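You operate a simulated robot arm through the tools that you are given. There is no shell and no other tool. Be economical: measure what you need, move in short steps, check, and stop when the job is done.

You are at the controls of a simulated robot arm. One attempt, no reset.

Task
Gauge the blue roller stub's run-out; stand it in the green tray up to 0.3 mm, else the brown.
Fine: crank once round, a twentieth short or an eighth over at most; dial arm off again.

Only the result counts: the job must be done as asked and must still hold three seconds after the hand-in. Knocking over, shifting, dropping, spilling or breaking anything else fails it.

Robot
A 7-joint arm with a two-finger parallel gripper, fixed in place. Base frame: the origin is at the foot of the arm, x ahead of it, y to its left, z up; the work surface is at about z = 850. Units: mm, rad, N and s.
With the tool pointing down near the work surface it reaches from about 240 to 680 mm from the base axis. Its first joint turns from -1.152 to 1.152 rad. Payload 2.4 kg.
Tool frame: the origin (TCP) lies between the finger pads and is the grasp point; the fingertips stand 30 mm ahead of it; z points along the fingers, y is the line along which they close. The gripper opens to 94 mm. The fingers are 28 mm wide and 10 mm thick; the gripper's body (50 by 96 mm) begins 55 mm behind the TCP.
Orientation is that of the tool frame in the base frame, as a unit quaternion [x, y, z, w]. With the fingers straight down and closing along the base's y, the tool's x points along the base's -x, its y along +y and its z along -z.

Tools
- The arm moves only by the tool move_arm. Its argument "plan" is a list that holds one entry, the list of rows, each a list of 7 numbers: the shift along the tool's x, y, z in mm, then the turn, a rotation vector about the tool's x, y, z in rad, then the opening, from 0 (shut) to 1 (fully open). In form: [[[tx, ty, tz, wx, wy, wz, grip], ...]]. A call has 1 to 12 rows; each row shifts and turns the commanded pose from where the row before left it, along the tool's axes as they then stand. A row lasts 0.2 s, in which the tool goes at most 50 mm and 0.15 rad; a call with a longer step from one row to the next is refused whole, and so is a gripper value outside its range. A pose out of reach is approached as far as the arm can. The call stops where the force on the tool passes 40 N (or 10 N more than at its start, if that is more) or the arm is blocked; 0.2 s more then pass. Each finger travels about 153 mm/s and halts on what it meets, pressing with about 44 N; the grip force reading is that of the motor and also rises with nothing between the fingers. The clock runs only during rows and for 0.2 s after the last one: add rows that do not move to give the fingers time. The reply holds the time, the measured pose of the TCP, the force on the tool along the base axes, the opening and the grip force, in the units named above and with some noise, with the torque about the TCP (base axes, N m) and any sound that the robot's microphone picked up.
- Cameras (640 x 400 px; columns grow to the right, rows downward): "scene" is fixed at [47.2, 480.4, 1448.9]; the picture's right is [-0.66, -0.75, 0.00], its down [-0.38, 0.34, -0.86] and it looks along [0.65, -0.57, -0.51] (base axes); focal length 352 px, centre (320, 200). "wrist" rides on the gripper at [76, 14, -102] in the tool frame; the picture's right is [-0.18, 0.98, 0.00], its down [-0.75, -0.14, -0.64] and it looks along [-0.63, -0.12, 0.77] (tool axes); focal length 243 px, centre (320, 200). There is no depth. A picture from a camera that has moved, and an enlarged one, comes with that camera's place and axes in the base frame and with its lens.
- capture(camera): a new picture of that camera. The clock stands still meanwhile.
- zoom(camera, box): a new picture of the part [left, top, right, bottom] of that camera's present view, enlarged. The clock stands still meanwhile.
- close_job(): hands the job in; it is judged then, once.

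Work in short steps. Places have to be worked out from the pictures, the camera data and where the tool is seen: move nearer, look again, correct. Check each grasp and each placing, and mend what went wrong. You have 120 turns and 64 pictures in all, those below and enlarged ones among them. Open the gripper and draw the arm clear of the work before you hand the job in, unless the task says otherwise; then end with one line.

The tools are called by a JSON object that holds its "name" and its "arguments". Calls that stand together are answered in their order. move_arm: Moves the arm, as the interface text tells. Its arguments: {"type":"object","properties":{"plan":{"type":"array","items":{"type":"array","items":{"type":"array","items":{"type":"number"}}}}},"required":["plan"]} The other tools are called the same way: capture (camera) takes a picture; zoom (camera, box) takes an enlarged picture of a part of a camera's view; close_job () hands the job in.

At the start:

```text
clock: 0.0
ee_pos: [411.6, -14.0, 1202.5]
ee_rot: [-0.001, 1.0, 0.0, 0.0]
wrist_force: [-0.4, -0.3, -1.0]
wrist_torque: [-0.02, -0.01, 0.01]
opening: 93.9
gripper_force: 0.0
```

scene: 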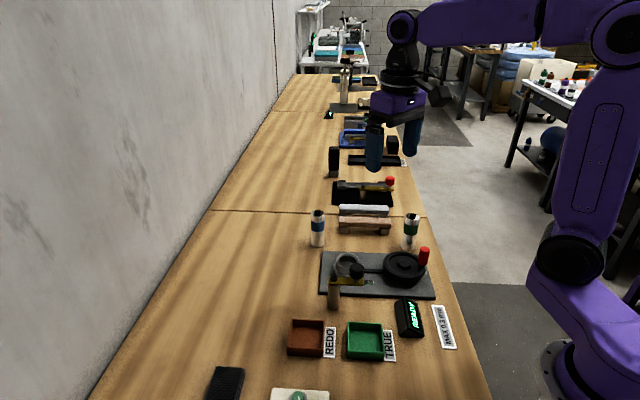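
wrist: 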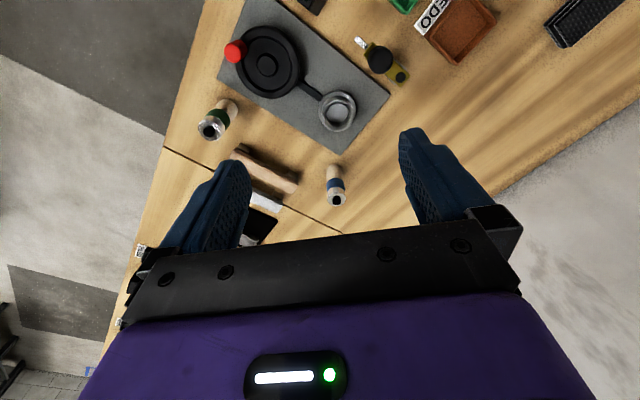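

The scene shows a gauge fixture with a hand crank, two roller stubs (blue-band, green-band), trays and a dial arm. I'll enlarge the work area first.

{"name": "zoom", "arguments": {"camera": "scene", "box": [280, 190, 480, 315]}}

{"name": "zoom", "arguments": {"camera": "scene", "box": [270, 280, 470, 400]}}

{"name": "zoom", "arguments": {"camera": "wrist", "box": [180, 0, 500, 200]}}

```text
3.20 times, centred on (380, 252) of scene
camera zoom: at [47.2, 480.4, 1448.9], right [-0.66, -0.75, 0.0], down [-0.38, 0.34, -0.86], along [0.65, -0.57, -0.51], focal length 1127 px, centre (128, 32)
```

zoom: 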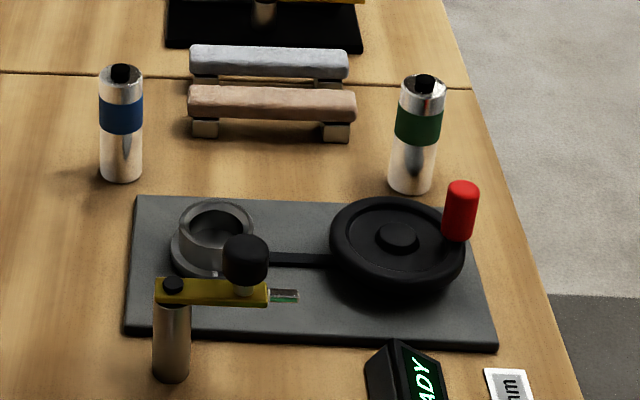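

```text
3.20 times, centred on (370, 340) of scene
camera zoom: at [47.2, 480.4, 1448.9], right [-0.66, -0.75, 0.0], down [-0.38, 0.34, -0.86], along [0.65, -0.57, -0.51], focal length 1127 px, centre (160, -248)
```

zoom: 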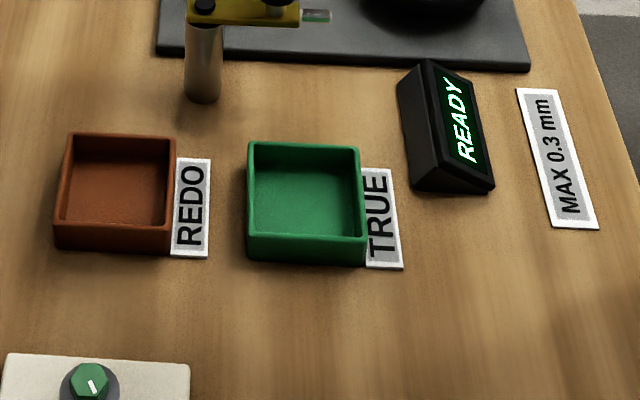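

```text
2.00 times, centred on (340, 100) of wrist
camera zoom: at [334.4, 0.1, 1305.4], right [0.18, 0.98, 0.0], down [0.75, -0.14, 0.64], along [0.63, -0.12, -0.77], focal length 485 px, centre (280, 400)
```

zoom: 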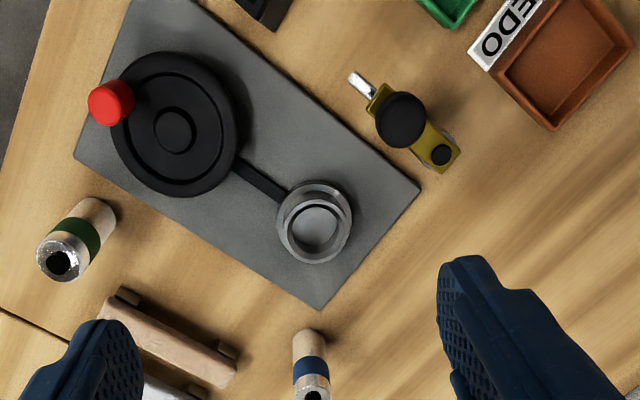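

Rough places: blue stub (635,-27), cup (496,0), wheel (400,-96), handle (370,-127), dial-arm pivot (442,96). I move lower and back for a better second view.

{"name": "move_arm", "arguments": {"plan": [[[27, 5, 34, 0, 0, 0, 1], [27, 5, 34, 0, 0, 0, 1], [27, 4, 34, 0, 0, 0, 1]]]}}

{"name": "capture", "arguments": {"camera": "wrist"}}

```text
clock: 0.8
ee_pos: [328.3, -1.1, 1099.8]
ee_rot: [0.0, 1.0, -0.001, 0.001]
wrist_force: [0.3, 0.7, 1.1]
wrist_torque: [0.01, -0.03, -0.02]
opening: 94.0
gripper_force: 0.0
```

```text
58 pictures are left
camera wrist: at [252.4, 14.0, 1202.7], right [0.18, 0.98, 0.0], down [0.75, -0.14, 0.64], along [0.63, -0.12, -0.77], focal length 243 px, centre (320, 200)
```

wrist: 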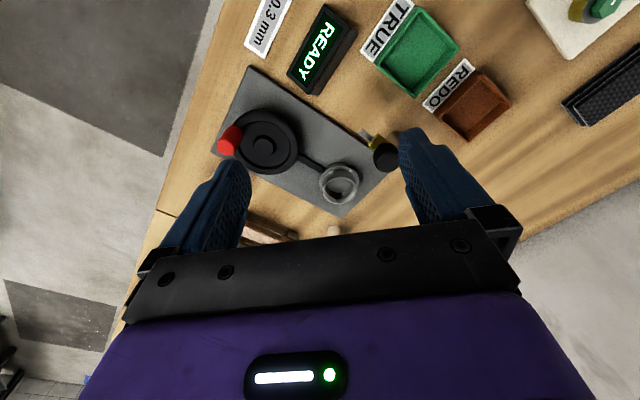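

The wrist view now shows the whole fixture, display and trays; I enlarge it for measuring.

{"name": "zoom", "arguments": {"camera": "wrist", "box": [200, 80, 424, 220]}}

{"name": "zoom", "arguments": {"camera": "wrist", "box": [280, 0, 520, 150]}}

```text
2.86 times, centred on (312, 150) of wrist
camera zoom: at [252.4, 14.0, 1202.7], right [0.18, 0.98, 0.0], down [0.75, -0.14, 0.64], along [0.63, -0.12, -0.77], focal length 693 px, centre (343, 343)
```

zoom: 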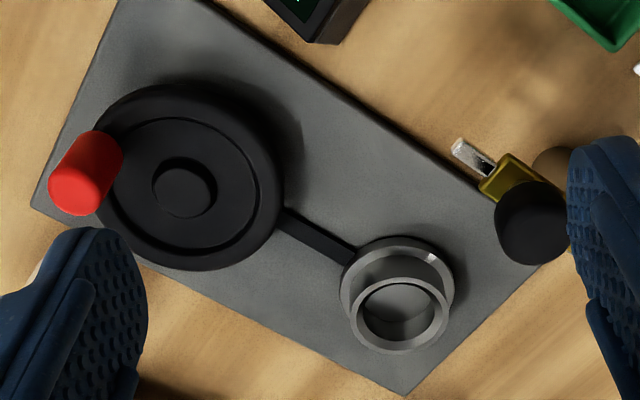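

```text
2.67 times, centred on (400, 75) of wrist
camera zoom: at [252.4, 14.0, 1202.7], right [0.18, 0.98, 0.0], down [0.75, -0.14, 0.64], along [0.63, -0.12, -0.77], focal length 647 px, centre (107, 533)
```

zoom: 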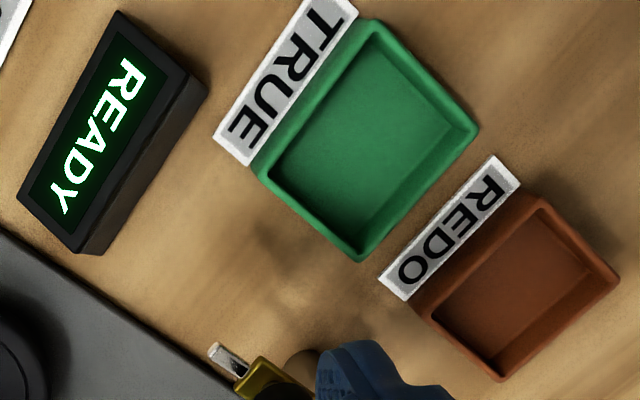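

Triangulated: cup (490,1), rim z≈891; wheel hub (400,-94); handle (369,-126), top z≈932; arm knob (410,63), top ≈950; pivot about (440,95); probe tip (387,37,923). Now I go toward the blue stub for a close look.

{"name": "move_arm", "arguments": {"plan": [[[-42, -5, 0, 0, 0, 0, 1], [-42, -5, 0, 0, 0, 0, 1], [-42, -5, 0, 0, 0, 0, 1], [-42, -6, 35, 0, 0, 0, 1], [-42, -6, 35, 0, 0, 0, 1]]]}}

{"name": "zoom", "arguments": {"camera": "wrist", "box": [200, 60, 440, 210]}}

```text
refused: row 4 steps farther than a row can; nothing moved
```

```text
2.67 times, centred on (320, 135) of wrist
camera zoom: at [252.4, 14.0, 1202.7], right [0.18, 0.98, 0.0], down [0.75, -0.14, 0.64], along [0.63, -0.12, -0.77], focal length 647 px, centre (320, 373)
```

zoom: 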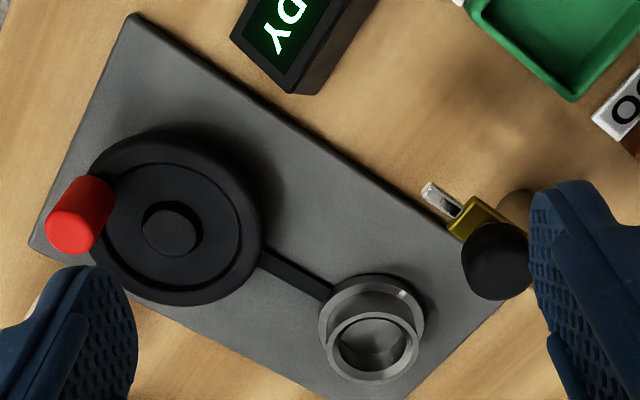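

One row was too long; same move in smaller rows.

{"name": "move_arm", "arguments": {"plan": [[[-42, -5, 0, 0, 0, 0, 1], [-42, -5, 0, 0, 0, 0, 1], [-42, -5, 10, 0, 0, 0, 1], [-42, -5, 20, 0, 0, 0, 1], [-42, -5, 20, 0, 0, 0, 1], [0, 0, 20, 0, 0, 0, 1], [0, 0, 0, 0, 0, 0, 1]]]}}

{"name": "capture", "arguments": {"camera": "wrist"}}

```text
clock: 2.4
ee_pos: [540.6, -26.6, 1030.2]
ee_rot: [0.0, 1.0, -0.001, 0.0]
wrist_force: [-0.1, 0.5, 0.6]
wrist_torque: [0.03, -0.02, 0.01]
opening: 93.9
gripper_force: 0.1
```

```text
54 pictures are left
camera wrist: at [463.8, -11.0, 1133.3], right [0.18, 0.98, 0.0], down [0.75, -0.14, 0.64], along [0.63, -0.12, -0.77], focal length 243 px, centre (320, 200)
```

wrist: 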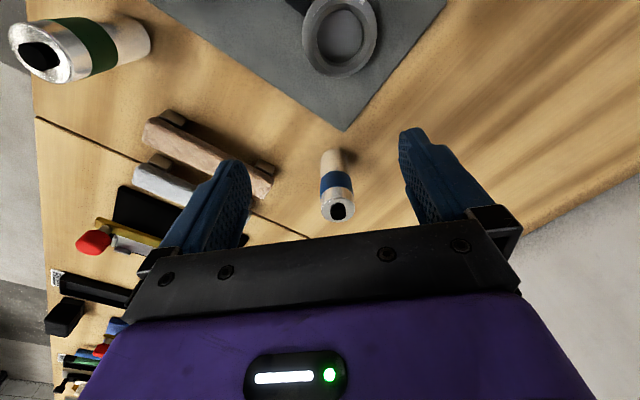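

Blue stub at about (632,-26), top around 942. I position above it with the fingertips still clear and check from the scene camera.

{"name": "move_arm", "arguments": {"plan": [[[-31, 0, 0, 0, 0, 0, 1], [-31, 0, 0, 0, 0, 0, 1], [-29, 1, 0, 0, 0, 0, 1], [0, 0, 25, 0, 0, 0, 1], [0, 0, 0, 0, 0, 0, 1]]]}}

{"name": "zoom", "arguments": {"camera": "scene", "box": [280, 150, 440, 250]}}

{"name": "zoom", "arguments": {"camera": "wrist", "box": [200, 80, 440, 230]}}

```text
clock: 3.6
ee_pos: [631.8, -24.9, 1005.3]
ee_rot: [0.0, 1.0, 0.001, 0.001]
wrist_force: [-0.1, -0.1, 0.5]
wrist_torque: [0.0, 0.01, 0.01]
opening: 93.7
gripper_force: 0.1
```

```text
4.00 times, centred on (360, 200) of scene
camera zoom: at [47.2, 480.4, 1448.9], right [-0.66, -0.75, 0.0], down [-0.38, 0.34, -0.86], along [0.65, -0.57, -0.51], focal length 1408 px, centre (160, 200)
```

zoom: 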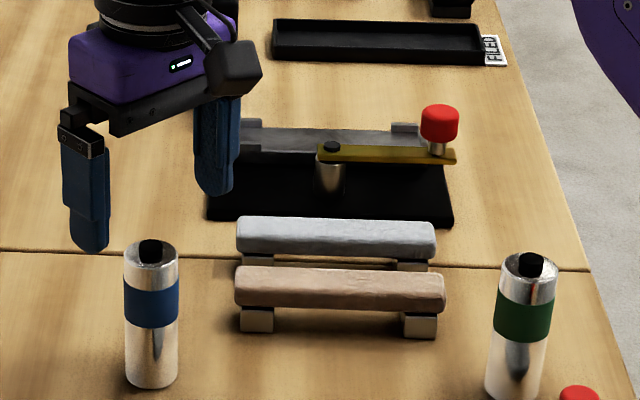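

```text
2.67 times, centred on (320, 155) of wrist
camera zoom: at [554.8, -10.3, 1108.4], right [0.18, 0.98, 0.0], down [0.75, -0.14, 0.64], along [0.63, -0.12, -0.77], focal length 647 px, centre (320, 320)
```

zoom: 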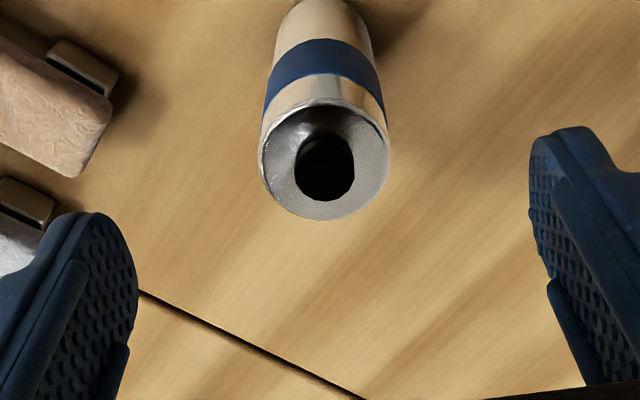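

Stub is 36 mm across, centred at about (634,-25). I narrow the opening to ~61 mm (to clear the wooden block beside it) and descend for a grip near the top.

{"name": "move_arm", "arguments": {"plan": [[[-1.5, 0, 0, 0, 0, 0, 0.65], [0, 0, 0, 0, 0, 0, 0.65], [0, 0, 30, 0, 0, 0, 0.65], [0, 0, 30, 0, 0, 0, 0.65], [0, 0, 20, 0, 0, 0, 0.65], [0, 0, 0, 0, 0, 0, 0.65]]]}}

{"name": "capture", "arguments": {"camera": "wrist"}}

{"name": "zoom", "arguments": {"camera": "scene", "box": [280, 150, 440, 250]}}

```text
clock: 5.0
ee_pos: [632.1, -25.1, 924.9]
ee_rot: [0.0, 1.0, 0.0, 0.001]
wrist_force: [0.3, -0.4, -0.2]
wrist_torque: [0.03, -0.02, 0.02]
opening: 61.0
gripper_force: 0.1
```

```text
51 pictures are left
camera wrist: at [555.6, -10.2, 1028.1], right [0.18, 0.98, 0.0], down [0.75, -0.14, 0.64], along [0.63, -0.12, -0.77], focal length 243 px, centre (320, 200)
```

wrist: 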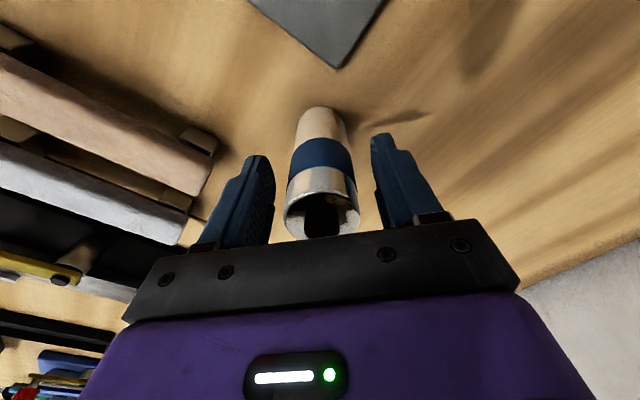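

```text
4.00 times, centred on (360, 200) of scene
camera zoom: at [47.2, 480.4, 1448.9], right [-0.66, -0.75, 0.0], down [-0.38, 0.34, -0.86], along [0.65, -0.57, -0.51], focal length 1408 px, centre (160, 200)
```

zoom: 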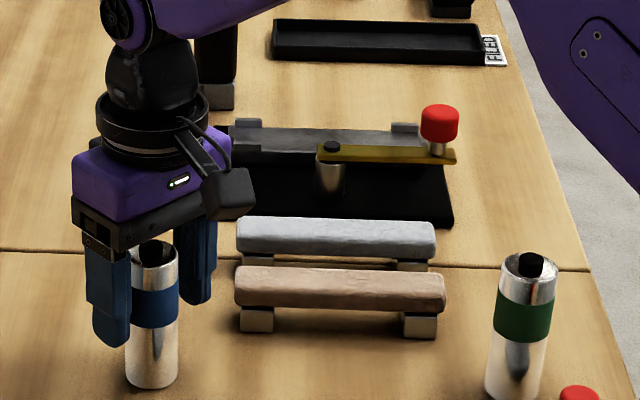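

The stub sits centred between the fingers. Closing.

{"name": "move_arm", "arguments": {"plan": [[[-1.5, 0, 0, 0, 0, 0, 0.65], [0, 0, 0, 0, 0, 0, 0.3], [0, 0, 0, 0, 0, 0, 0.3], [0, 0, 0, 0, 0, 0, 0.3]]]}}

```text
clock: 6.0
ee_pos: [634.9, -25.4, 926.4]
ee_rot: [-0.001, 1.0, 0.0, 0.0]
wrist_force: [-0.6, 1.1, 1.8]
wrist_torque: [-0.07, 0.01, -0.01]
opening: 34.5
gripper_force: 44.0
```

Gripped at 34.5 mm. Lift and carry to just short of the cup.

{"name": "move_arm", "arguments": {"plan": [[[0, 0, -25, 0, 0, 0, 0.3], [0, 0, -30, 0, 0, 0, 0.3], [0, 0, -30, 0, 0, 0, 0.3], [36, 6.5, 0, 0, 0, 0, 0.3], [36, 6.5, 0, 0, 0, 0, 0.3], [36, 6.5, 0, 0, 0, 0, 0.3], [36, 6.5, 0, 0, 0, 0, 0.3], [0, 0, 0, 0, 0, 0, 0.3]]]}}

{"name": "capture", "arguments": {"camera": "wrist"}}

{"name": "zoom", "arguments": {"camera": "scene", "box": [300, 180, 460, 280]}}

```text
clock: 7.8
ee_pos: [489.7, 1.4, 1012.2]
ee_rot: [0.0, 1.0, 0.0, 0.0]
wrist_force: [-0.4, 0.1, -3.7]
wrist_torque: [-0.02, -0.02, 0.01]
opening: 34.7
gripper_force: 44.0
```

```text
49 pictures are left
camera wrist: at [413.5, 16.4, 1113.7], right [0.18, 0.98, 0.0], down [0.75, -0.14, 0.64], along [0.63, -0.12, -0.77], focal length 243 px, centre (320, 200)
```

wrist: 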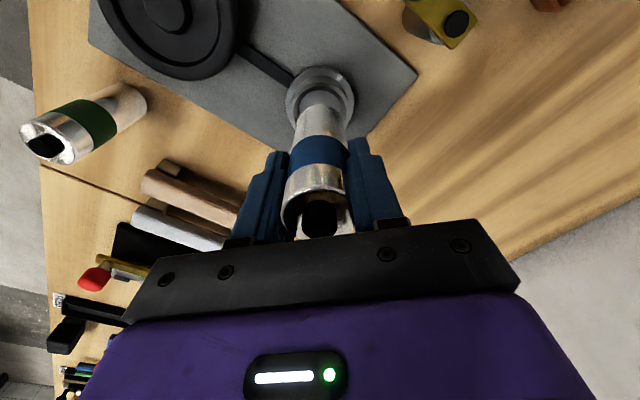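

```text
4.00 times, centred on (380, 230) of scene
camera zoom: at [47.2, 480.4, 1448.9], right [-0.66, -0.75, 0.0], down [-0.38, 0.34, -0.86], along [0.65, -0.57, -0.51], focal length 1408 px, centre (80, 80)
```

zoom: 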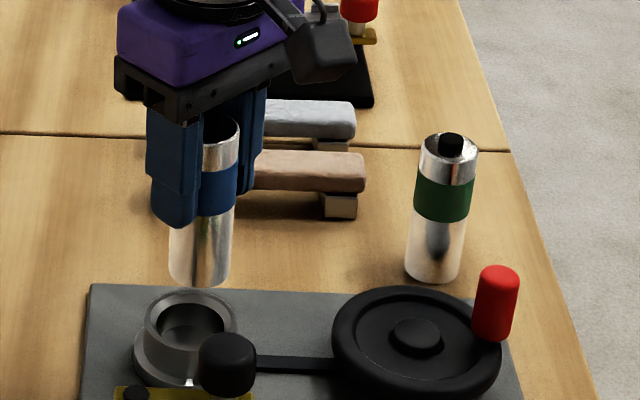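

Nearly above the cup; I enlarge both views to fine-align.

{"name": "zoom", "arguments": {"camera": "wrist", "box": [260, 50, 388, 130]}}

{"name": "zoom", "arguments": {"camera": "scene", "box": [320, 230, 384, 270]}}

```text
5.00 times, centred on (324, 90) of wrist
camera zoom: at [413.5, 16.4, 1113.7], right [0.18, 0.98, 0.0], down [0.75, -0.14, 0.64], along [0.63, -0.12, -0.77], focal length 1213 px, centre (300, 750)
```

zoom: 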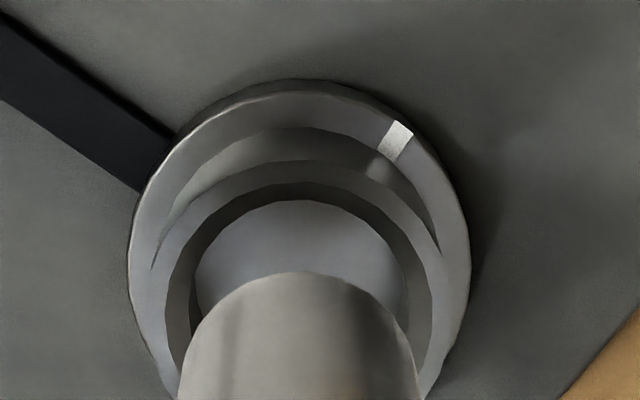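

```text
10.00 times, centred on (352, 250) of scene
camera zoom: at [47.2, 480.4, 1448.9], right [-0.66, -0.75, 0.0], down [-0.38, 0.34, -0.86], along [0.65, -0.57, -0.51], focal length 3521 px, centre (0, -300)
```

zoom: 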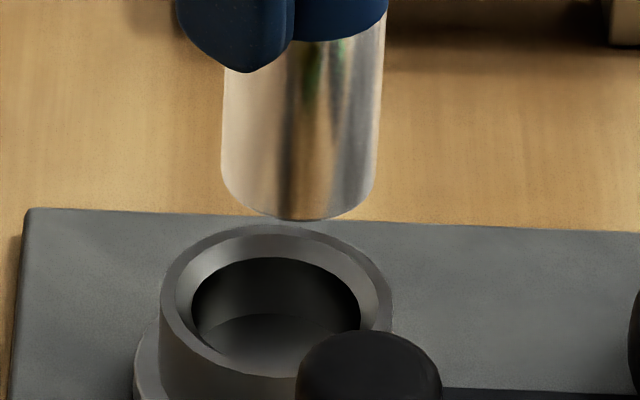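

Offset estimate from both views: the stub needs roughly +6 mm in x and -2 mm in y. I apply most of this, lower 25 mm and look again.

{"name": "move_arm", "arguments": {"plan": [[[-5.5, -1.5, 0, 0, 0, 0, 0.3], [0, 0, 25, 0, 0, 0, 0.3], [0, 0, 7, 0, 0, 0, 0.3], [0, 0, 0, 0, 0, 0, 0.3]]]}}

{"name": "zoom", "arguments": {"camera": "wrist", "box": [260, 60, 388, 140]}}

{"name": "zoom", "arguments": {"camera": "scene", "box": [320, 230, 384, 270]}}

```text
clock: 8.8
ee_pos: [496.3, -0.1, 978.4]
ee_rot: [0.0, 1.0, 0.001, 0.0]
wrist_force: [-0.4, -0.3, -2.9]
wrist_torque: [-0.03, -0.02, 0.0]
opening: 34.7
gripper_force: 44.4
```

```text
5.00 times, centred on (324, 100) of wrist
camera zoom: at [419.0, 15.1, 1081.8], right [0.18, 0.98, 0.0], down [0.75, -0.14, 0.64], along [0.63, -0.12, -0.77], focal length 1213 px, centre (300, 700)
```

zoom: 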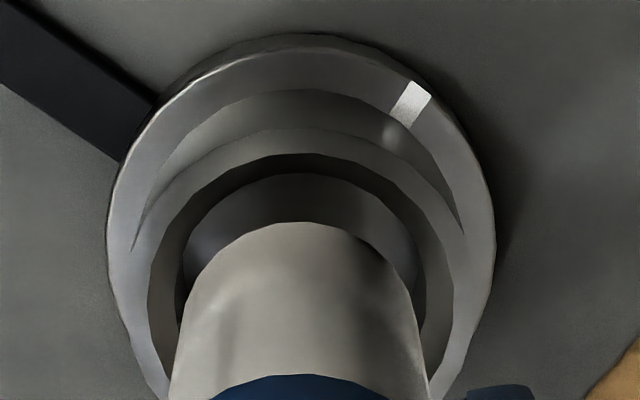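

```text
10.00 times, centred on (352, 250) of scene
camera zoom: at [47.2, 480.4, 1448.9], right [-0.66, -0.75, 0.0], down [-0.38, 0.34, -0.86], along [0.65, -0.57, -0.51], focal length 3521 px, centre (0, -300)
```

zoom: 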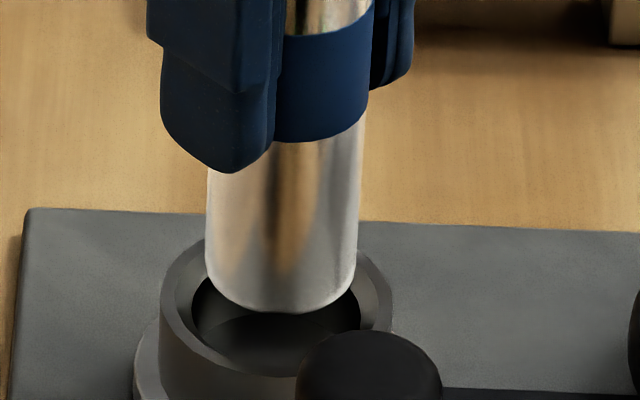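

Both views now show the stub centred over the cup at about (496,0), and the cup's chamfer helps. Lowering in small steps while watching force.

{"name": "move_arm", "arguments": {"plan": [[[0, 0, 6, 0, 0, 0, 0.3], [0, 0, 6, 0, 0, 0, 0.3], [0, 0, 3, 0, 0, 0, 0.3], [0, 0, 0, 0, 0, 0, 0.3]]]}}

{"name": "zoom", "arguments": {"camera": "scene", "box": [320, 230, 384, 270]}}

```text
clock: 9.8
ee_pos: [494.3, -1.3, 964.1]
ee_rot: [0.0, 1.0, 0.0, 0.0]
wrist_force: [-0.5, -0.8, -3.5]
wrist_torque: [0.01, -0.01, -0.02]
opening: 34.6
gripper_force: 43.4
```

```text
10.00 times, centred on (352, 250) of scene
camera zoom: at [47.2, 480.4, 1448.9], right [-0.66, -0.75, 0.0], down [-0.38, 0.34, -0.86], along [0.65, -0.57, -0.51], focal length 3521 px, centre (0, -300)
```

zoom: 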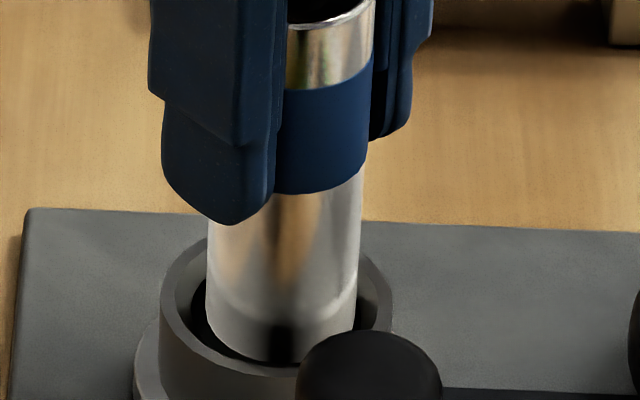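

No contact force; the stub is entering the cup. Continue down in small steps.

{"name": "move_arm", "arguments": {"plan": [[[-0.5, 0.5, 4, 0, 0, 0, 0.3], [0, 0, 4, 0, 0, 0, 0.3], [0, 0, 3, 0, 0, 0, 0.3], [0, 0, 0, 0, 0, 0, 0.3]]]}}

```text
clock: 10.8
ee_pos: [496.2, 0.4, 952.8]
ee_rot: [0.001, 1.0, 0.001, 0.001]
wrist_force: [-5.3, 0.4, 17.7]
wrist_torque: [0.04, 0.59, -0.02]
opening: 34.6
gripper_force: 44.1
```

Contact (17 N, with some push toward -x). I look to see whether it is on the floor or on the chamfer.

{"name": "zoom", "arguments": {"camera": "wrist", "box": [260, 60, 388, 140]}}

{"name": "zoom", "arguments": {"camera": "scene", "box": [320, 230, 384, 270]}}

```text
5.00 times, centred on (324, 100) of wrist
camera zoom: at [419.0, 15.1, 1056.3], right [0.18, 0.98, 0.0], down [0.75, -0.14, 0.64], along [0.63, -0.12, -0.77], focal length 1213 px, centre (300, 700)
```

zoom: 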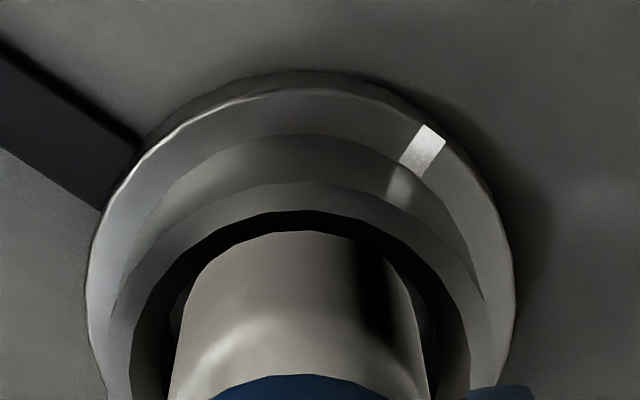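

```text
10.00 times, centred on (352, 250) of scene
camera zoom: at [46.8, 480.4, 1448.9], right [-0.66, -0.75, 0.0], down [-0.38, 0.34, -0.86], along [0.65, -0.57, -0.51], focal length 3521 px, centre (0, -300)
```

zoom: 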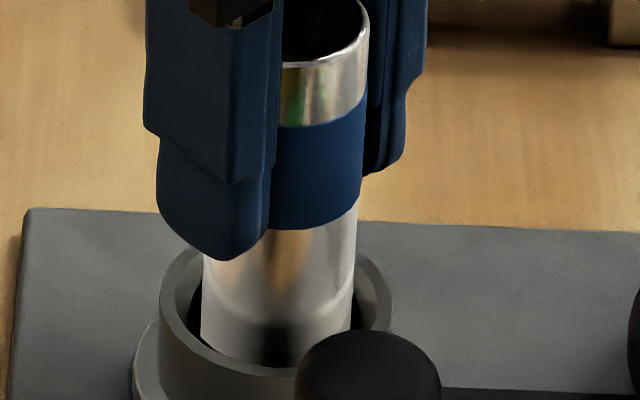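

The bottom is about 14 mm below the rim, which matches the estimated floor height, and the stub is centred in the bore. I relax slightly and open.

{"name": "move_arm", "arguments": {"plan": [[[1.0, 0, -1.0, 0, 0, 0, 0.3], [0, 0, 0, 0, 0, 0, 0.3], [0, 0, 0, 0, 0, 0, 0.45], [0, 0, 0, 0, 0, 0, 0.5], [0, 0, 0, 0, 0, 0, 0.5]]]}}

{"name": "zoom", "arguments": {"camera": "scene", "box": [300, 210, 396, 270]}}

```text
clock: 12.0
ee_pos: [494.3, -0.7, 953.3]
ee_rot: [0.0, 1.0, 0.0, 0.0]
wrist_force: [0.0, 0.1, -0.2]
wrist_torque: [0.05, 0.01, 0.02]
opening: 47.2
gripper_force: 0.0
```

```text
6.67 times, centred on (348, 240) of scene
camera zoom: at [47.2, 480.4, 1448.9], right [-0.66, -0.75, 0.0], down [-0.38, 0.34, -0.86], along [0.65, -0.57, -0.51], focal length 2347 px, centre (133, -67)
```

zoom: 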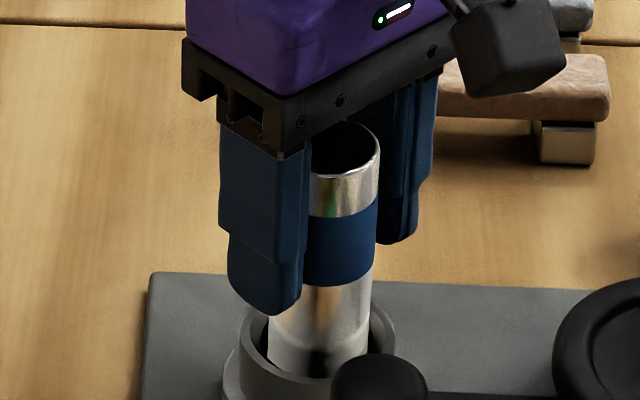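

Stub stands free in the cup. Withdraw straight up and then go back for a view of the gauge arm.

{"name": "move_arm", "arguments": {"plan": [[[0, 0, -40, 0, 0, 0, 0.5], [0, 0, -40, 0, 0, 0, 0.5], [30, 5, -20, 0, 0, 0, 1], [40, 8, -10, 0, 0, 0, 1], [40, 9, 0, 0, 0, 0, 1], [20, 8, 0, 0, 0, 0, 1], [0, 0, 0, 0, 0, 0, 1]]]}}

{"name": "capture", "arguments": {"camera": "wrist"}}

{"name": "zoom", "arguments": {"camera": "scene", "box": [310, 200, 470, 300]}}

```text
clock: 13.6
ee_pos: [365.0, 30.0, 1064.5]
ee_rot: [0.0, 1.0, 0.0, 0.0]
wrist_force: [-0.5, -0.6, -0.5]
wrist_torque: [0.0, 0.02, 0.01]
opening: 93.9
gripper_force: 0.1
```

```text
39 pictures are left
camera wrist: at [288.0, 45.1, 1166.3], right [0.18, 0.98, 0.0], down [0.75, -0.14, 0.64], along [0.63, -0.12, -0.77], focal length 243 px, centre (320, 200)
```

wrist: 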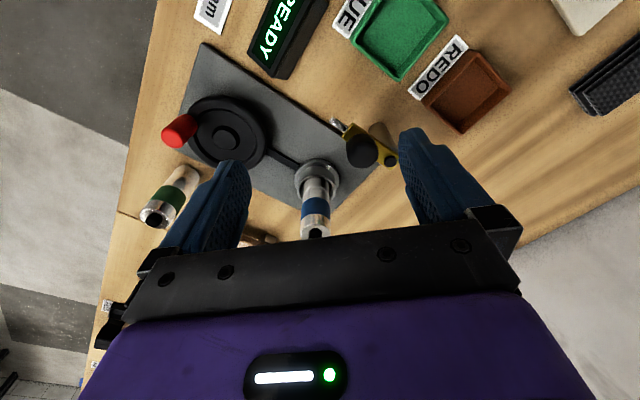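

```text
4.00 times, centred on (390, 250) of scene
camera zoom: at [47.1, 480.4, 1448.9], right [-0.66, -0.75, 0.0], down [-0.38, 0.34, -0.86], along [0.65, -0.57, -0.51], focal length 1408 px, centre (40, 0)
```

zoom: 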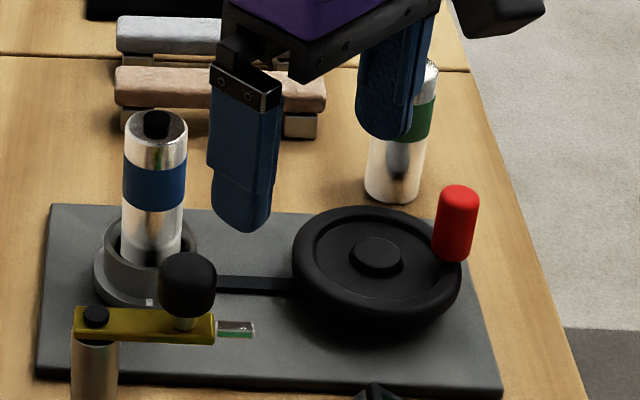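

Stub stands in the cup. Enlarging the dial arm to measure pivot, knob and probe.

{"name": "zoom", "arguments": {"camera": "wrist", "box": [280, 90, 440, 190]}}

```text
4.00 times, centred on (360, 140) of wrist
camera zoom: at [288.0, 45.1, 1166.3], right [0.18, 0.98, 0.0], down [0.75, -0.14, 0.64], along [0.63, -0.12, -0.77], focal length 970 px, centre (160, 440)
```

zoom: 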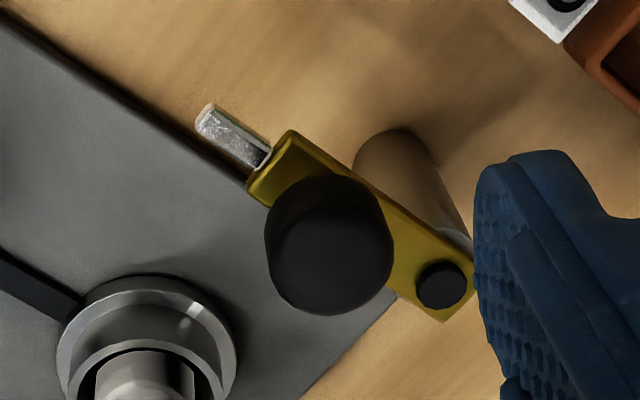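

Knob ≈(411,64), top ≈950–955; pivot ≈(438,96); the knob's swing toward the stub is mainly along +x. I turn the hand 90° so the fingers straddle the knob in x.

{"name": "move_arm", "arguments": {"plan": [[[0, 0, 0, 0, 0, 0.1428, 0.65], [0, 0, 0, 0, 0, 0.1428, 0.65], [0, 0, 0, 0, 0, 0.1428, 0.65], [0, 0, 0, 0, 0, 0.1428, 0.65], [0, 0, 0, 0, 0, 0.1428, 0.65], [0, 0, 0, 0, 0, 0.1428, 0.65], [0, 0, 0, 0, 0, 0.1428, 0.65], [0, 0, 0, 0, 0, 0.1428, 0.65], [0, 0, 0, 0, 0, 0.1428, 0.65], [0, 0, 0, 0, 0, 0.1428, 0.65], [0, 0, 0, 0, 0, 0.1428, 0.65], [0, 0, 0, 0, 0, 0, 0.65]]]}}

```text
clock: 16.2
ee_pos: [364.6, 30.3, 1062.8]
ee_rot: [0.708, 0.706, 0.0, 0.0]
wrist_force: [-0.2, 0.0, -0.8]
wrist_torque: [-0.02, 0.02, 0.0]
opening: 61.2
gripper_force: 0.1
```

Yaw as wanted (tool x = +y, tool y = +x). Move over the knob and look.

{"name": "move_arm", "arguments": {"plan": [[[17, 23, 0, 0, 0, 0, 0.65], [17, 23, 0, 0, 0, 0, 0.65], [0, 0, 30, 0, 0, 0, 0.65], [0, 0, 30, 0, 0, 0, 0.65], [0, 0, 0, 0, 0, 0, 0.65]]]}}

{"name": "capture", "arguments": {"camera": "wrist"}}

{"name": "zoom", "arguments": {"camera": "scene", "box": [290, 200, 450, 300]}}

```text
clock: 17.4
ee_pos: [410.7, 63.5, 1004.1]
ee_rot: [0.707, 0.707, 0.0, 0.0]
wrist_force: [-0.3, 0.3, 0.5]
wrist_torque: [0.02, 0.0, 0.03]
opening: 61.1
gripper_force: 0.1
```

```text
36 pictures are left
camera wrist: at [425.7, 140.8, 1106.0], right [0.98, -0.18, 0.0], down [-0.14, -0.75, 0.64], along [-0.12, -0.63, -0.77], focal length 243 px, centre (320, 200)
```

wrist: 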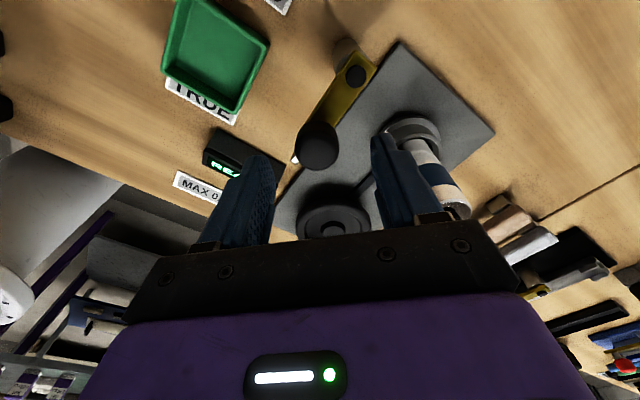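

```text
4.00 times, centred on (370, 250) of scene
camera zoom: at [47.2, 480.4, 1448.9], right [-0.66, -0.75, 0.0], down [-0.38, 0.34, -0.86], along [0.65, -0.57, -0.51], focal length 1408 px, centre (120, 0)
```

zoom: 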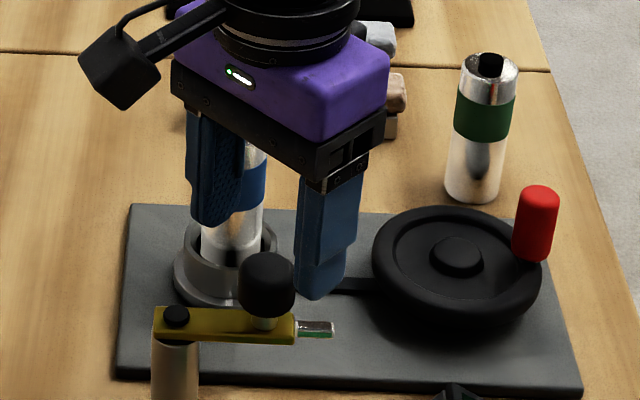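

Knob confirmed at (411,62). Lower to straddle it, tips ending around z 936.

{"name": "move_arm", "arguments": {"plan": [[[-1.5, 0, 15, 0, 0, 0, 0.65], [0, 0, 13, 0, 0, 0, 0.65], [0, 0, 10, 0, 0, 0, 0.65], [0, 0, 0, 0, 0, 0, 0.65]]]}}

{"name": "zoom", "arguments": {"camera": "scene", "box": [290, 200, 450, 300]}}

{"name": "zoom", "arguments": {"camera": "wrist", "box": [220, 60, 460, 210]}}

```text
clock: 18.4
ee_pos: [412.2, 61.6, 965.9]
ee_rot: [0.707, 0.707, -0.001, -0.001]
wrist_force: [0.3, 0.2, 0.7]
wrist_torque: [0.01, 0.0, -0.02]
opening: 61.1
gripper_force: 0.1
```

```text
4.00 times, centred on (370, 250) of scene
camera zoom: at [47.2, 480.4, 1448.9], right [-0.66, -0.75, 0.0], down [-0.38, 0.34, -0.86], along [0.65, -0.57, -0.51], focal length 1408 px, centre (120, 0)
```

zoom: 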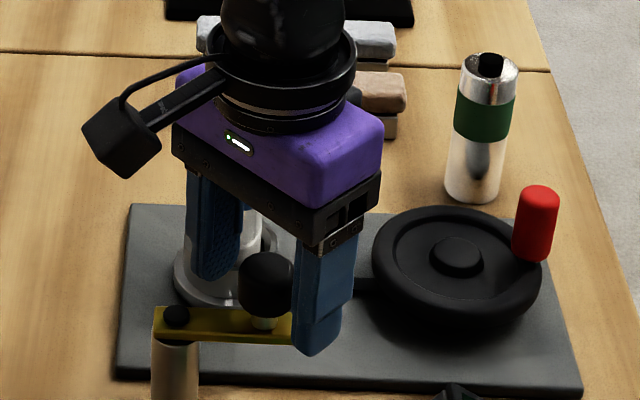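

```text
2.67 times, centred on (340, 135) of wrist
camera zoom: at [425.3, 139.7, 1068.6], right [0.98, -0.18, 0.0], down [-0.14, -0.75, 0.64], along [-0.12, -0.63, -0.77], focal length 647 px, centre (267, 373)
```

zoom: 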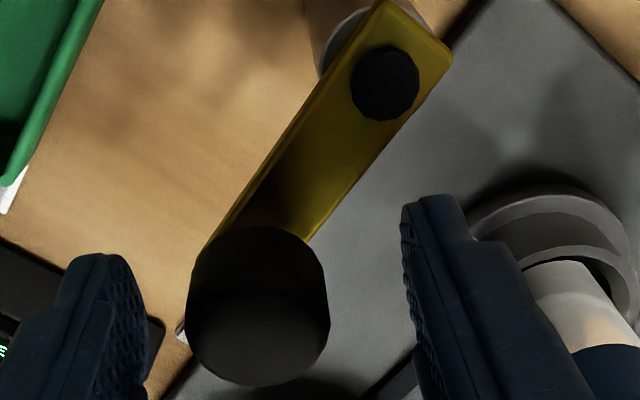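

Knob is between the fingers. I close to a loose cage (~38 mm) and swing the arm along its arc to about the halfway point.

{"name": "move_arm", "arguments": {"plan": [[[0, 0, 0, 0, 0, 0, 0.41], [0, 0, 0, 0, 0, 0, 0.41], [-4, 5, 0, 0, 0, 0, 0.41], [-3.5, 7.5, 0, 0, 0, 0, 0.41], [-2, 7.5, 0, 0, 0, 0, 0.41], [-0.5, 7.5, 0, 0, 0, 0, 0.41], [0, 0, 0, 0, 0, 0, 0.41]]]}}

{"name": "capture", "arguments": {"camera": "wrist"}}

```text
clock: 20.0
ee_pos: [436.7, 52.1, 966.7]
ee_rot: [0.707, 0.707, 0.0, 0.001]
wrist_force: [-0.8, -0.3, 0.0]
wrist_torque: [0.02, -0.05, 0.03]
opening: 39.3
gripper_force: 1.0
```

```text
32 pictures are left
camera wrist: at [452.4, 129.7, 1069.3], right [0.98, -0.18, 0.0], down [-0.14, -0.75, 0.64], along [-0.12, -0.63, -0.77], focal length 243 px, centre (320, 200)
```

wrist: 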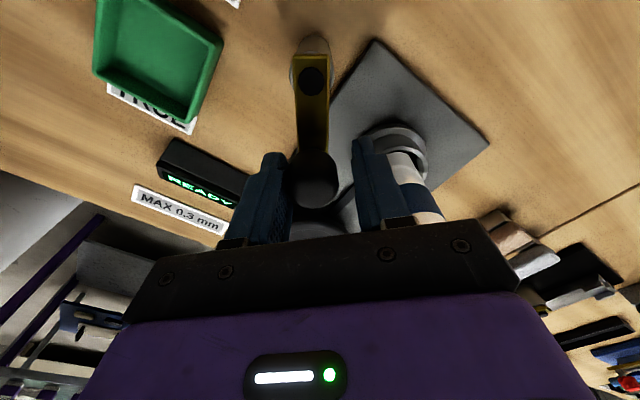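

The arm swings freely. Continue to near contact.

{"name": "move_arm", "arguments": {"plan": [[[0, 7, 0, 0, 0, 0, 0.41], [1, 6, 0, 0, 0, 0, 0.41], [1.5, 4, 0, 0, 0, 0, 0.41], [0, 0, 0, 0, 0, 0, 0.41]]]}}

{"name": "zoom", "arguments": {"camera": "wrist", "box": [220, 30, 460, 230]}}

{"name": "zoom", "arguments": {"camera": "scene", "box": [300, 200, 460, 300]}}

```text
clock: 21.0
ee_pos: [455.4, 54.8, 964.7]
ee_rot: [0.707, 0.707, 0.0, 0.0]
wrist_force: [-1.8, -2.5, -0.5]
wrist_torque: [-0.01, 0.0, 0.01]
opening: 39.4
gripper_force: 0.9
```

```text
2.00 times, centred on (340, 130) of wrist
camera zoom: at [469.7, 131.7, 1068.0], right [0.98, -0.18, 0.0], down [-0.14, -0.75, 0.64], along [-0.12, -0.63, -0.77], focal length 485 px, centre (280, 340)
```

zoom: 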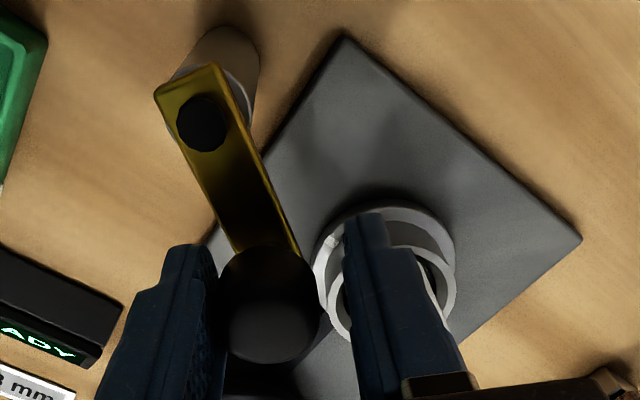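

```text
4.00 times, centred on (380, 250) of scene
camera zoom: at [47.1, 480.3, 1449.0], right [-0.66, -0.75, 0.0], down [-0.38, 0.34, -0.86], along [0.65, -0.57, -0.51], focal length 1408 px, centre (80, 0)
```

zoom: 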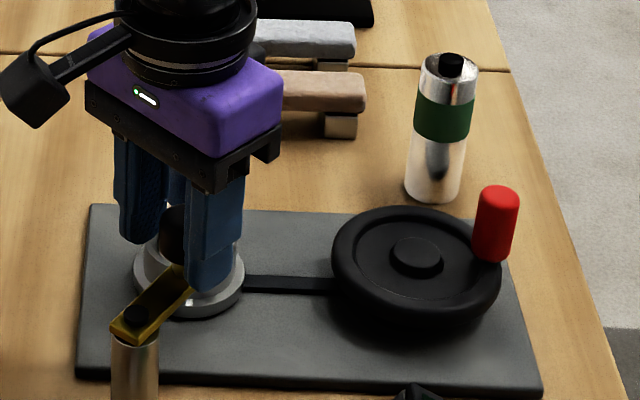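

Arm is approaching the stub; nudge further with small steps.

{"name": "move_arm", "arguments": {"plan": [[[1.5, 3, 0, 0, 0, 0, 0.41], [1.5, 3, 0, 0, 0, 0, 0.41], [0, 0, 0, 0, 0, 0, 0.41]]]}}

{"name": "zoom", "arguments": {"camera": "wrist", "box": [140, 30, 460, 230]}}

```text
clock: 21.8
ee_pos: [462.6, 59.4, 966.1]
ee_rot: [0.707, 0.707, 0.0, 0.0]
wrist_force: [-1.5, 0.6, -0.4]
wrist_torque: [0.02, 0.03, -0.04]
opening: 39.1
gripper_force: 0.7
```

```text
2.00 times, centred on (300, 130) of wrist
camera zoom: at [475.7, 135.4, 1068.2], right [0.98, -0.18, 0.0], down [-0.14, -0.75, 0.64], along [-0.12, -0.63, -0.77], focal length 485 px, centre (360, 340)
```

zoom: 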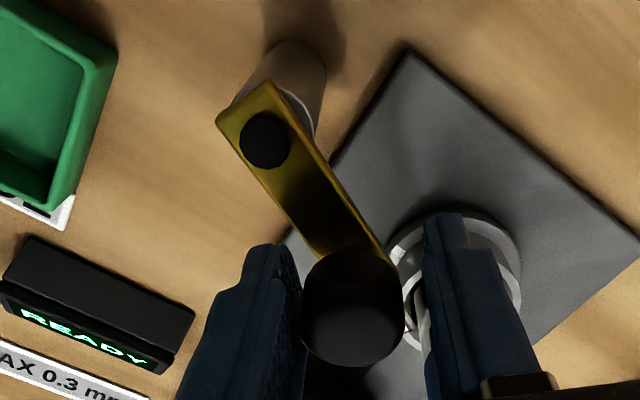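

Arm at ~290°, stub at ~300°. Still "READY" and no contact force; continue in small steps.

{"name": "move_arm", "arguments": {"plan": [[[1, 2.5, 0, 0, 0, 0, 0.41], [1, 2.5, 0, 0, 0, 0, 0.41], [0, 0, 0, 0, 0, 0, 0.41]]]}}

{"name": "move_arm", "arguments": {"plan": [[[1.3, 2, 0, 0, 0, 0, 0.41], [0, 0, 0, 0, 0, 0, 0.41]]]}}

{"name": "zoom", "arguments": {"camera": "wrist", "box": [140, 30, 460, 230]}}

{"name": "zoom", "arguments": {"camera": "scene", "box": [310, 220, 406, 280]}}

```text
clock: 22.6
ee_pos: [466.4, 60.8, 965.4]
ee_rot: [0.707, 0.707, -0.001, -0.001]
wrist_force: [-2.1, -1.1, 1.7]
wrist_torque: [0.02, 0.01, -0.03]
opening: 39.3
gripper_force: 0.8
```

```text
clock: 23.2
ee_pos: [469.1, 62.0, 966.3]
ee_rot: [0.707, 0.707, 0.001, 0.0]
wrist_force: [-1.0, -0.5, -0.7]
wrist_torque: [0.02, -0.01, -0.01]
opening: 39.3
gripper_force: 0.4
```

```text
2.00 times, centred on (300, 130) of wrist
camera zoom: at [482.4, 138.7, 1068.5], right [0.98, -0.18, 0.0], down [-0.14, -0.75, 0.64], along [-0.12, -0.63, -0.77], focal length 485 px, centre (360, 340)
```

zoom: 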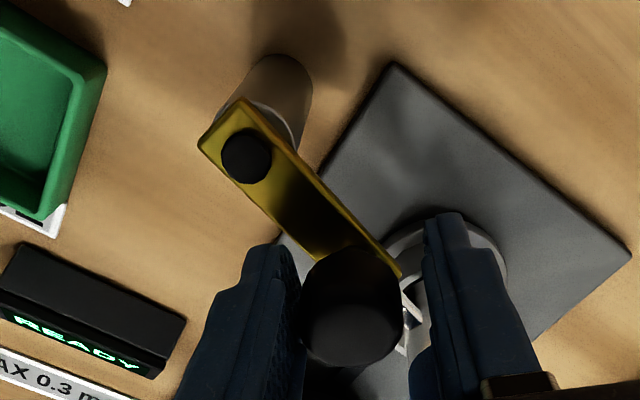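

```text
6.67 times, centred on (358, 250) of scene
camera zoom: at [47.1, 480.4, 1448.9], right [-0.66, -0.75, 0.0], down [-0.38, 0.34, -0.86], along [0.65, -0.57, -0.51], focal length 2347 px, centre (67, -133)
```

zoom: 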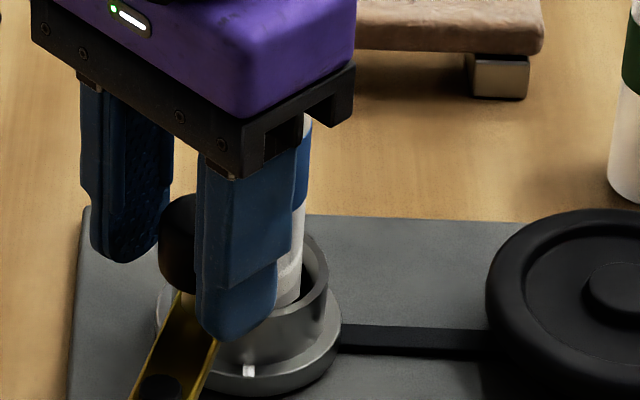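

Arm ≈298°, nearly pointing at the stub. Another small nudge.

{"name": "move_arm", "arguments": {"plan": [[[1, 1.7, 0, 0, 0, 0, 0.41], [0, 0, 0, 0, 0, 0, 0.41]]]}}

{"name": "move_arm", "arguments": {"plan": [[[1, 1.7, 0, 0, 0, 0, 0.41], [0, 0, 0, 0, 0, 0, 0.41]]]}}

{"name": "capture", "arguments": {"camera": "wrist"}}

```text
clock: 23.8
ee_pos: [470.9, 62.4, 966.6]
ee_rot: [0.707, 0.707, 0.0, 0.0]
wrist_force: [-1.7, -0.5, -0.3]
wrist_torque: [-0.01, 0.0, 0.01]
opening: 39.6
gripper_force: 0.9
```

```text
clock: 24.4
ee_pos: [472.6, 62.6, 966.6]
ee_rot: [0.707, 0.707, 0.0, 0.0]
wrist_force: [-1.2, -1.3, 0.0]
wrist_torque: [-0.01, 0.0, 0.01]
opening: 39.3
gripper_force: 1.4
```

```text
26 pictures are left
camera wrist: at [486.0, 140.4, 1068.5], right [0.98, -0.18, 0.0], down [-0.14, -0.75, 0.64], along [-0.12, -0.63, -0.77], focal length 243 px, centre (320, 200)
```

wrist: 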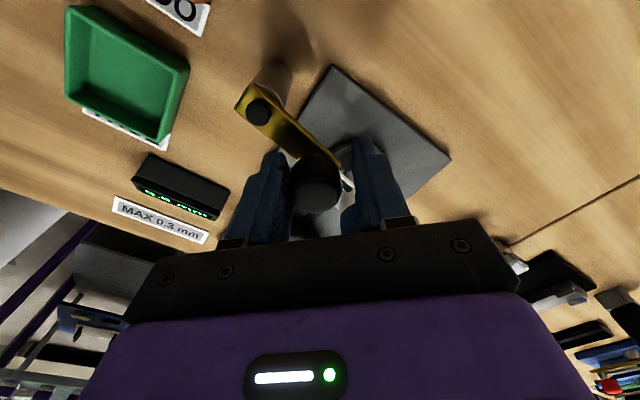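

The display has changed to a mm reading — the dial is on. Reading it.

{"name": "zoom", "arguments": {"camera": "wrist", "box": [120, 150, 240, 225]}}

```text
5.33 times, centred on (180, 188) of wrist
camera zoom: at [486.0, 140.4, 1068.5], right [0.98, -0.18, 0.0], down [-0.14, -0.75, 0.64], along [-0.12, -0.63, -0.77], focal length 1294 px, centre (1067, 267)
```

zoom: 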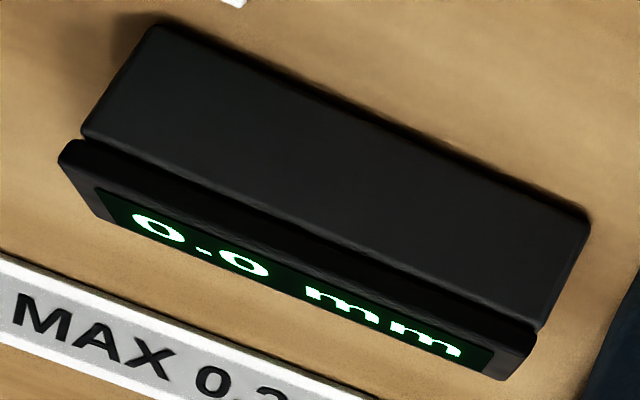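

"0.0 mm": the probe is seated. I open the cage, lift off, and check that the arm stays.

{"name": "move_arm", "arguments": {"plan": [[[0, 0, 0, 0, 0, 0, 0.55], [0, 0, 0, 0, 0, 0, 0.55], [0, 0, -30, 0, 0, 0, 0.55], [0, 0, -40, 0, 0, 0, 0.65], [0, -25, -10, 0, 0, 0, 0.65], [-40, -20, 0, 0, 0, 0, 0.65], [-40, -20, 0, 0, 0, 0, 0.65], [-40, -20, 0, 0, 0, 0, 0.65], [-40, -20, 0, 0, 0, 0, 0.65], [0, 0, 0, 0, 0, 0, 0.65]]]}}

{"name": "capture", "arguments": {"camera": "wrist"}}

{"name": "capture", "arguments": {"camera": "scene"}}

```text
clock: 26.6
ee_pos: [365.3, -95.9, 1045.6]
ee_rot: [0.707, 0.707, 0.0, -0.001]
wrist_force: [0.1, -0.4, -0.3]
wrist_torque: [-0.01, 0.03, 0.02]
opening: 61.3
gripper_force: 0.1
```

```text
24 pictures are left
camera wrist: at [379.6, -19.7, 1147.9], right [0.98, -0.18, 0.0], down [-0.14, -0.75, 0.64], along [-0.12, -0.63, -0.77], focal length 243 px, centre (320, 200)
```

wrist: 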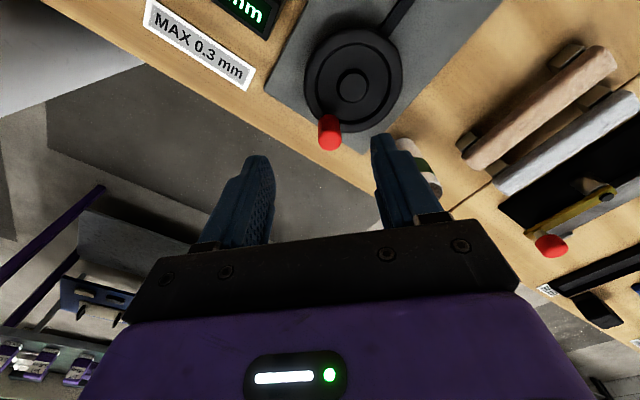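

```text
23 pictures are left
```

scene: 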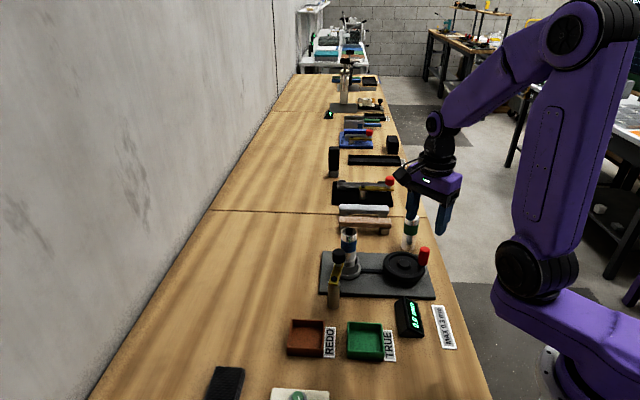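

Probe remains on (0.0 mm). Handle top ≈(369,-126), hub ≈(399,-94). Move over the handle and down around it.

{"name": "move_arm", "arguments": {"plan": [[[-15, 2, 0, 0, 0, 0, 0.55], [-15.5, 1.6, 0, 0, 0, 0, 0.55], [0, 0, 30, 0, 0, 0, 0.55], [0, 0, 30, 0, 0, 0, 0.55], [0, 0, 20, 0, 0, 0, 0.55], [0, 0, 0, 0, 0, 0, 0.55]]]}}

{"name": "zoom", "arguments": {"camera": "wrist", "box": [200, 80, 440, 230]}}

```text
clock: 28.0
ee_pos: [370.7, -127.2, 964.3]
ee_rot: [0.707, 0.707, 0.0, 0.001]
wrist_force: [-0.2, 0.4, -0.5]
wrist_torque: [0.03, -0.02, 0.02]
opening: 51.6
gripper_force: 0.0
```

```text
2.67 times, centred on (320, 155) of wrist
camera zoom: at [384.4, -50.7, 1067.8], right [0.98, -0.18, 0.0], down [-0.14, -0.75, 0.64], along [-0.12, -0.63, -0.77], focal length 647 px, centre (320, 320)
```

zoom: 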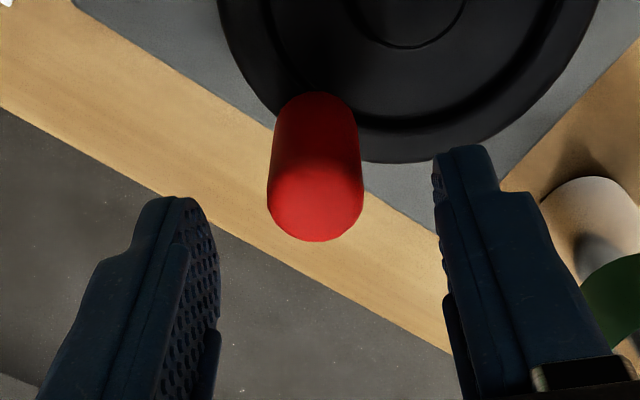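

Handle is centred between the fingers. Down and close on it.

{"name": "move_arm", "arguments": {"plan": [[[1.5, -1, 14, 0, 0, 0, 0.55], [0, 0, 13, 0, 0, 0, 0.55], [0, 0, 0, 0, 0, 0, 0.3], [0, 0, 0, 0, 0, 0, 0.1], [0, 0, 0, 0, 0, 0, 0.1]]]}}

```text
clock: 29.2
ee_pos: [368.7, -126.1, 937.9]
ee_rot: [0.706, 0.708, 0.0, -0.001]
wrist_force: [3.3, 1.6, -6.1]
wrist_torque: [-0.93, 0.47, -0.01]
opening: 22.1
gripper_force: 44.6
```

Handle gripped (22 mm). Test the crank with the first 30°, hand orientation fixed, watching forces.

{"name": "move_arm", "arguments": {"plan": [[[-4.72, 6.15, 0, 0, 0, 0, 0.1], [-3.58, 6.88, 0, 0, 0, 0, 0.1], [-2.33, 7.4, 0, 0, 0, 0, 0.1]]]}}

{"name": "zoom", "arguments": {"camera": "scene", "box": [310, 210, 470, 340]}}

```text
clock: 29.7
ee_pos: [370.8, -127.4, 937.0]
ee_rot: [0.705, 0.709, -0.004, -0.014]
wrist_force: [-8.5, 3.0, 13.5]
wrist_torque: [0.06, -1.11, -0.01]
opening: 22.6
gripper_force: 45.0
stopped in row 2: the force on the tool passed its limit at 54 N (the readings are from after the stop); the commanded pose is now the measured one
```

```text
3.08 times, centred on (390, 275) of scene
camera zoom: at [46.7, 480.5, 1448.9], right [-0.66, -0.75, 0.0], down [-0.38, 0.34, -0.86], along [0.65, -0.57, -0.51], focal length 1083 px, centre (105, -31)
```

zoom: 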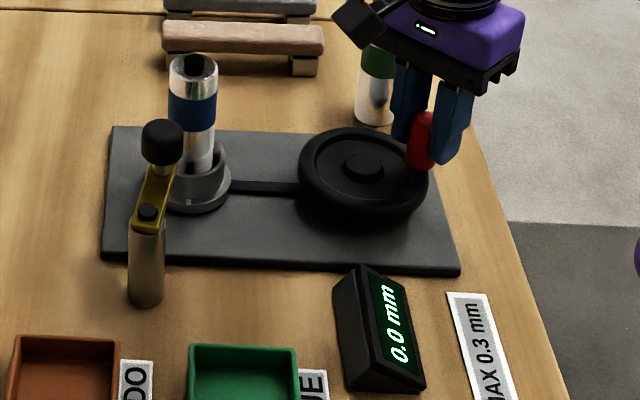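

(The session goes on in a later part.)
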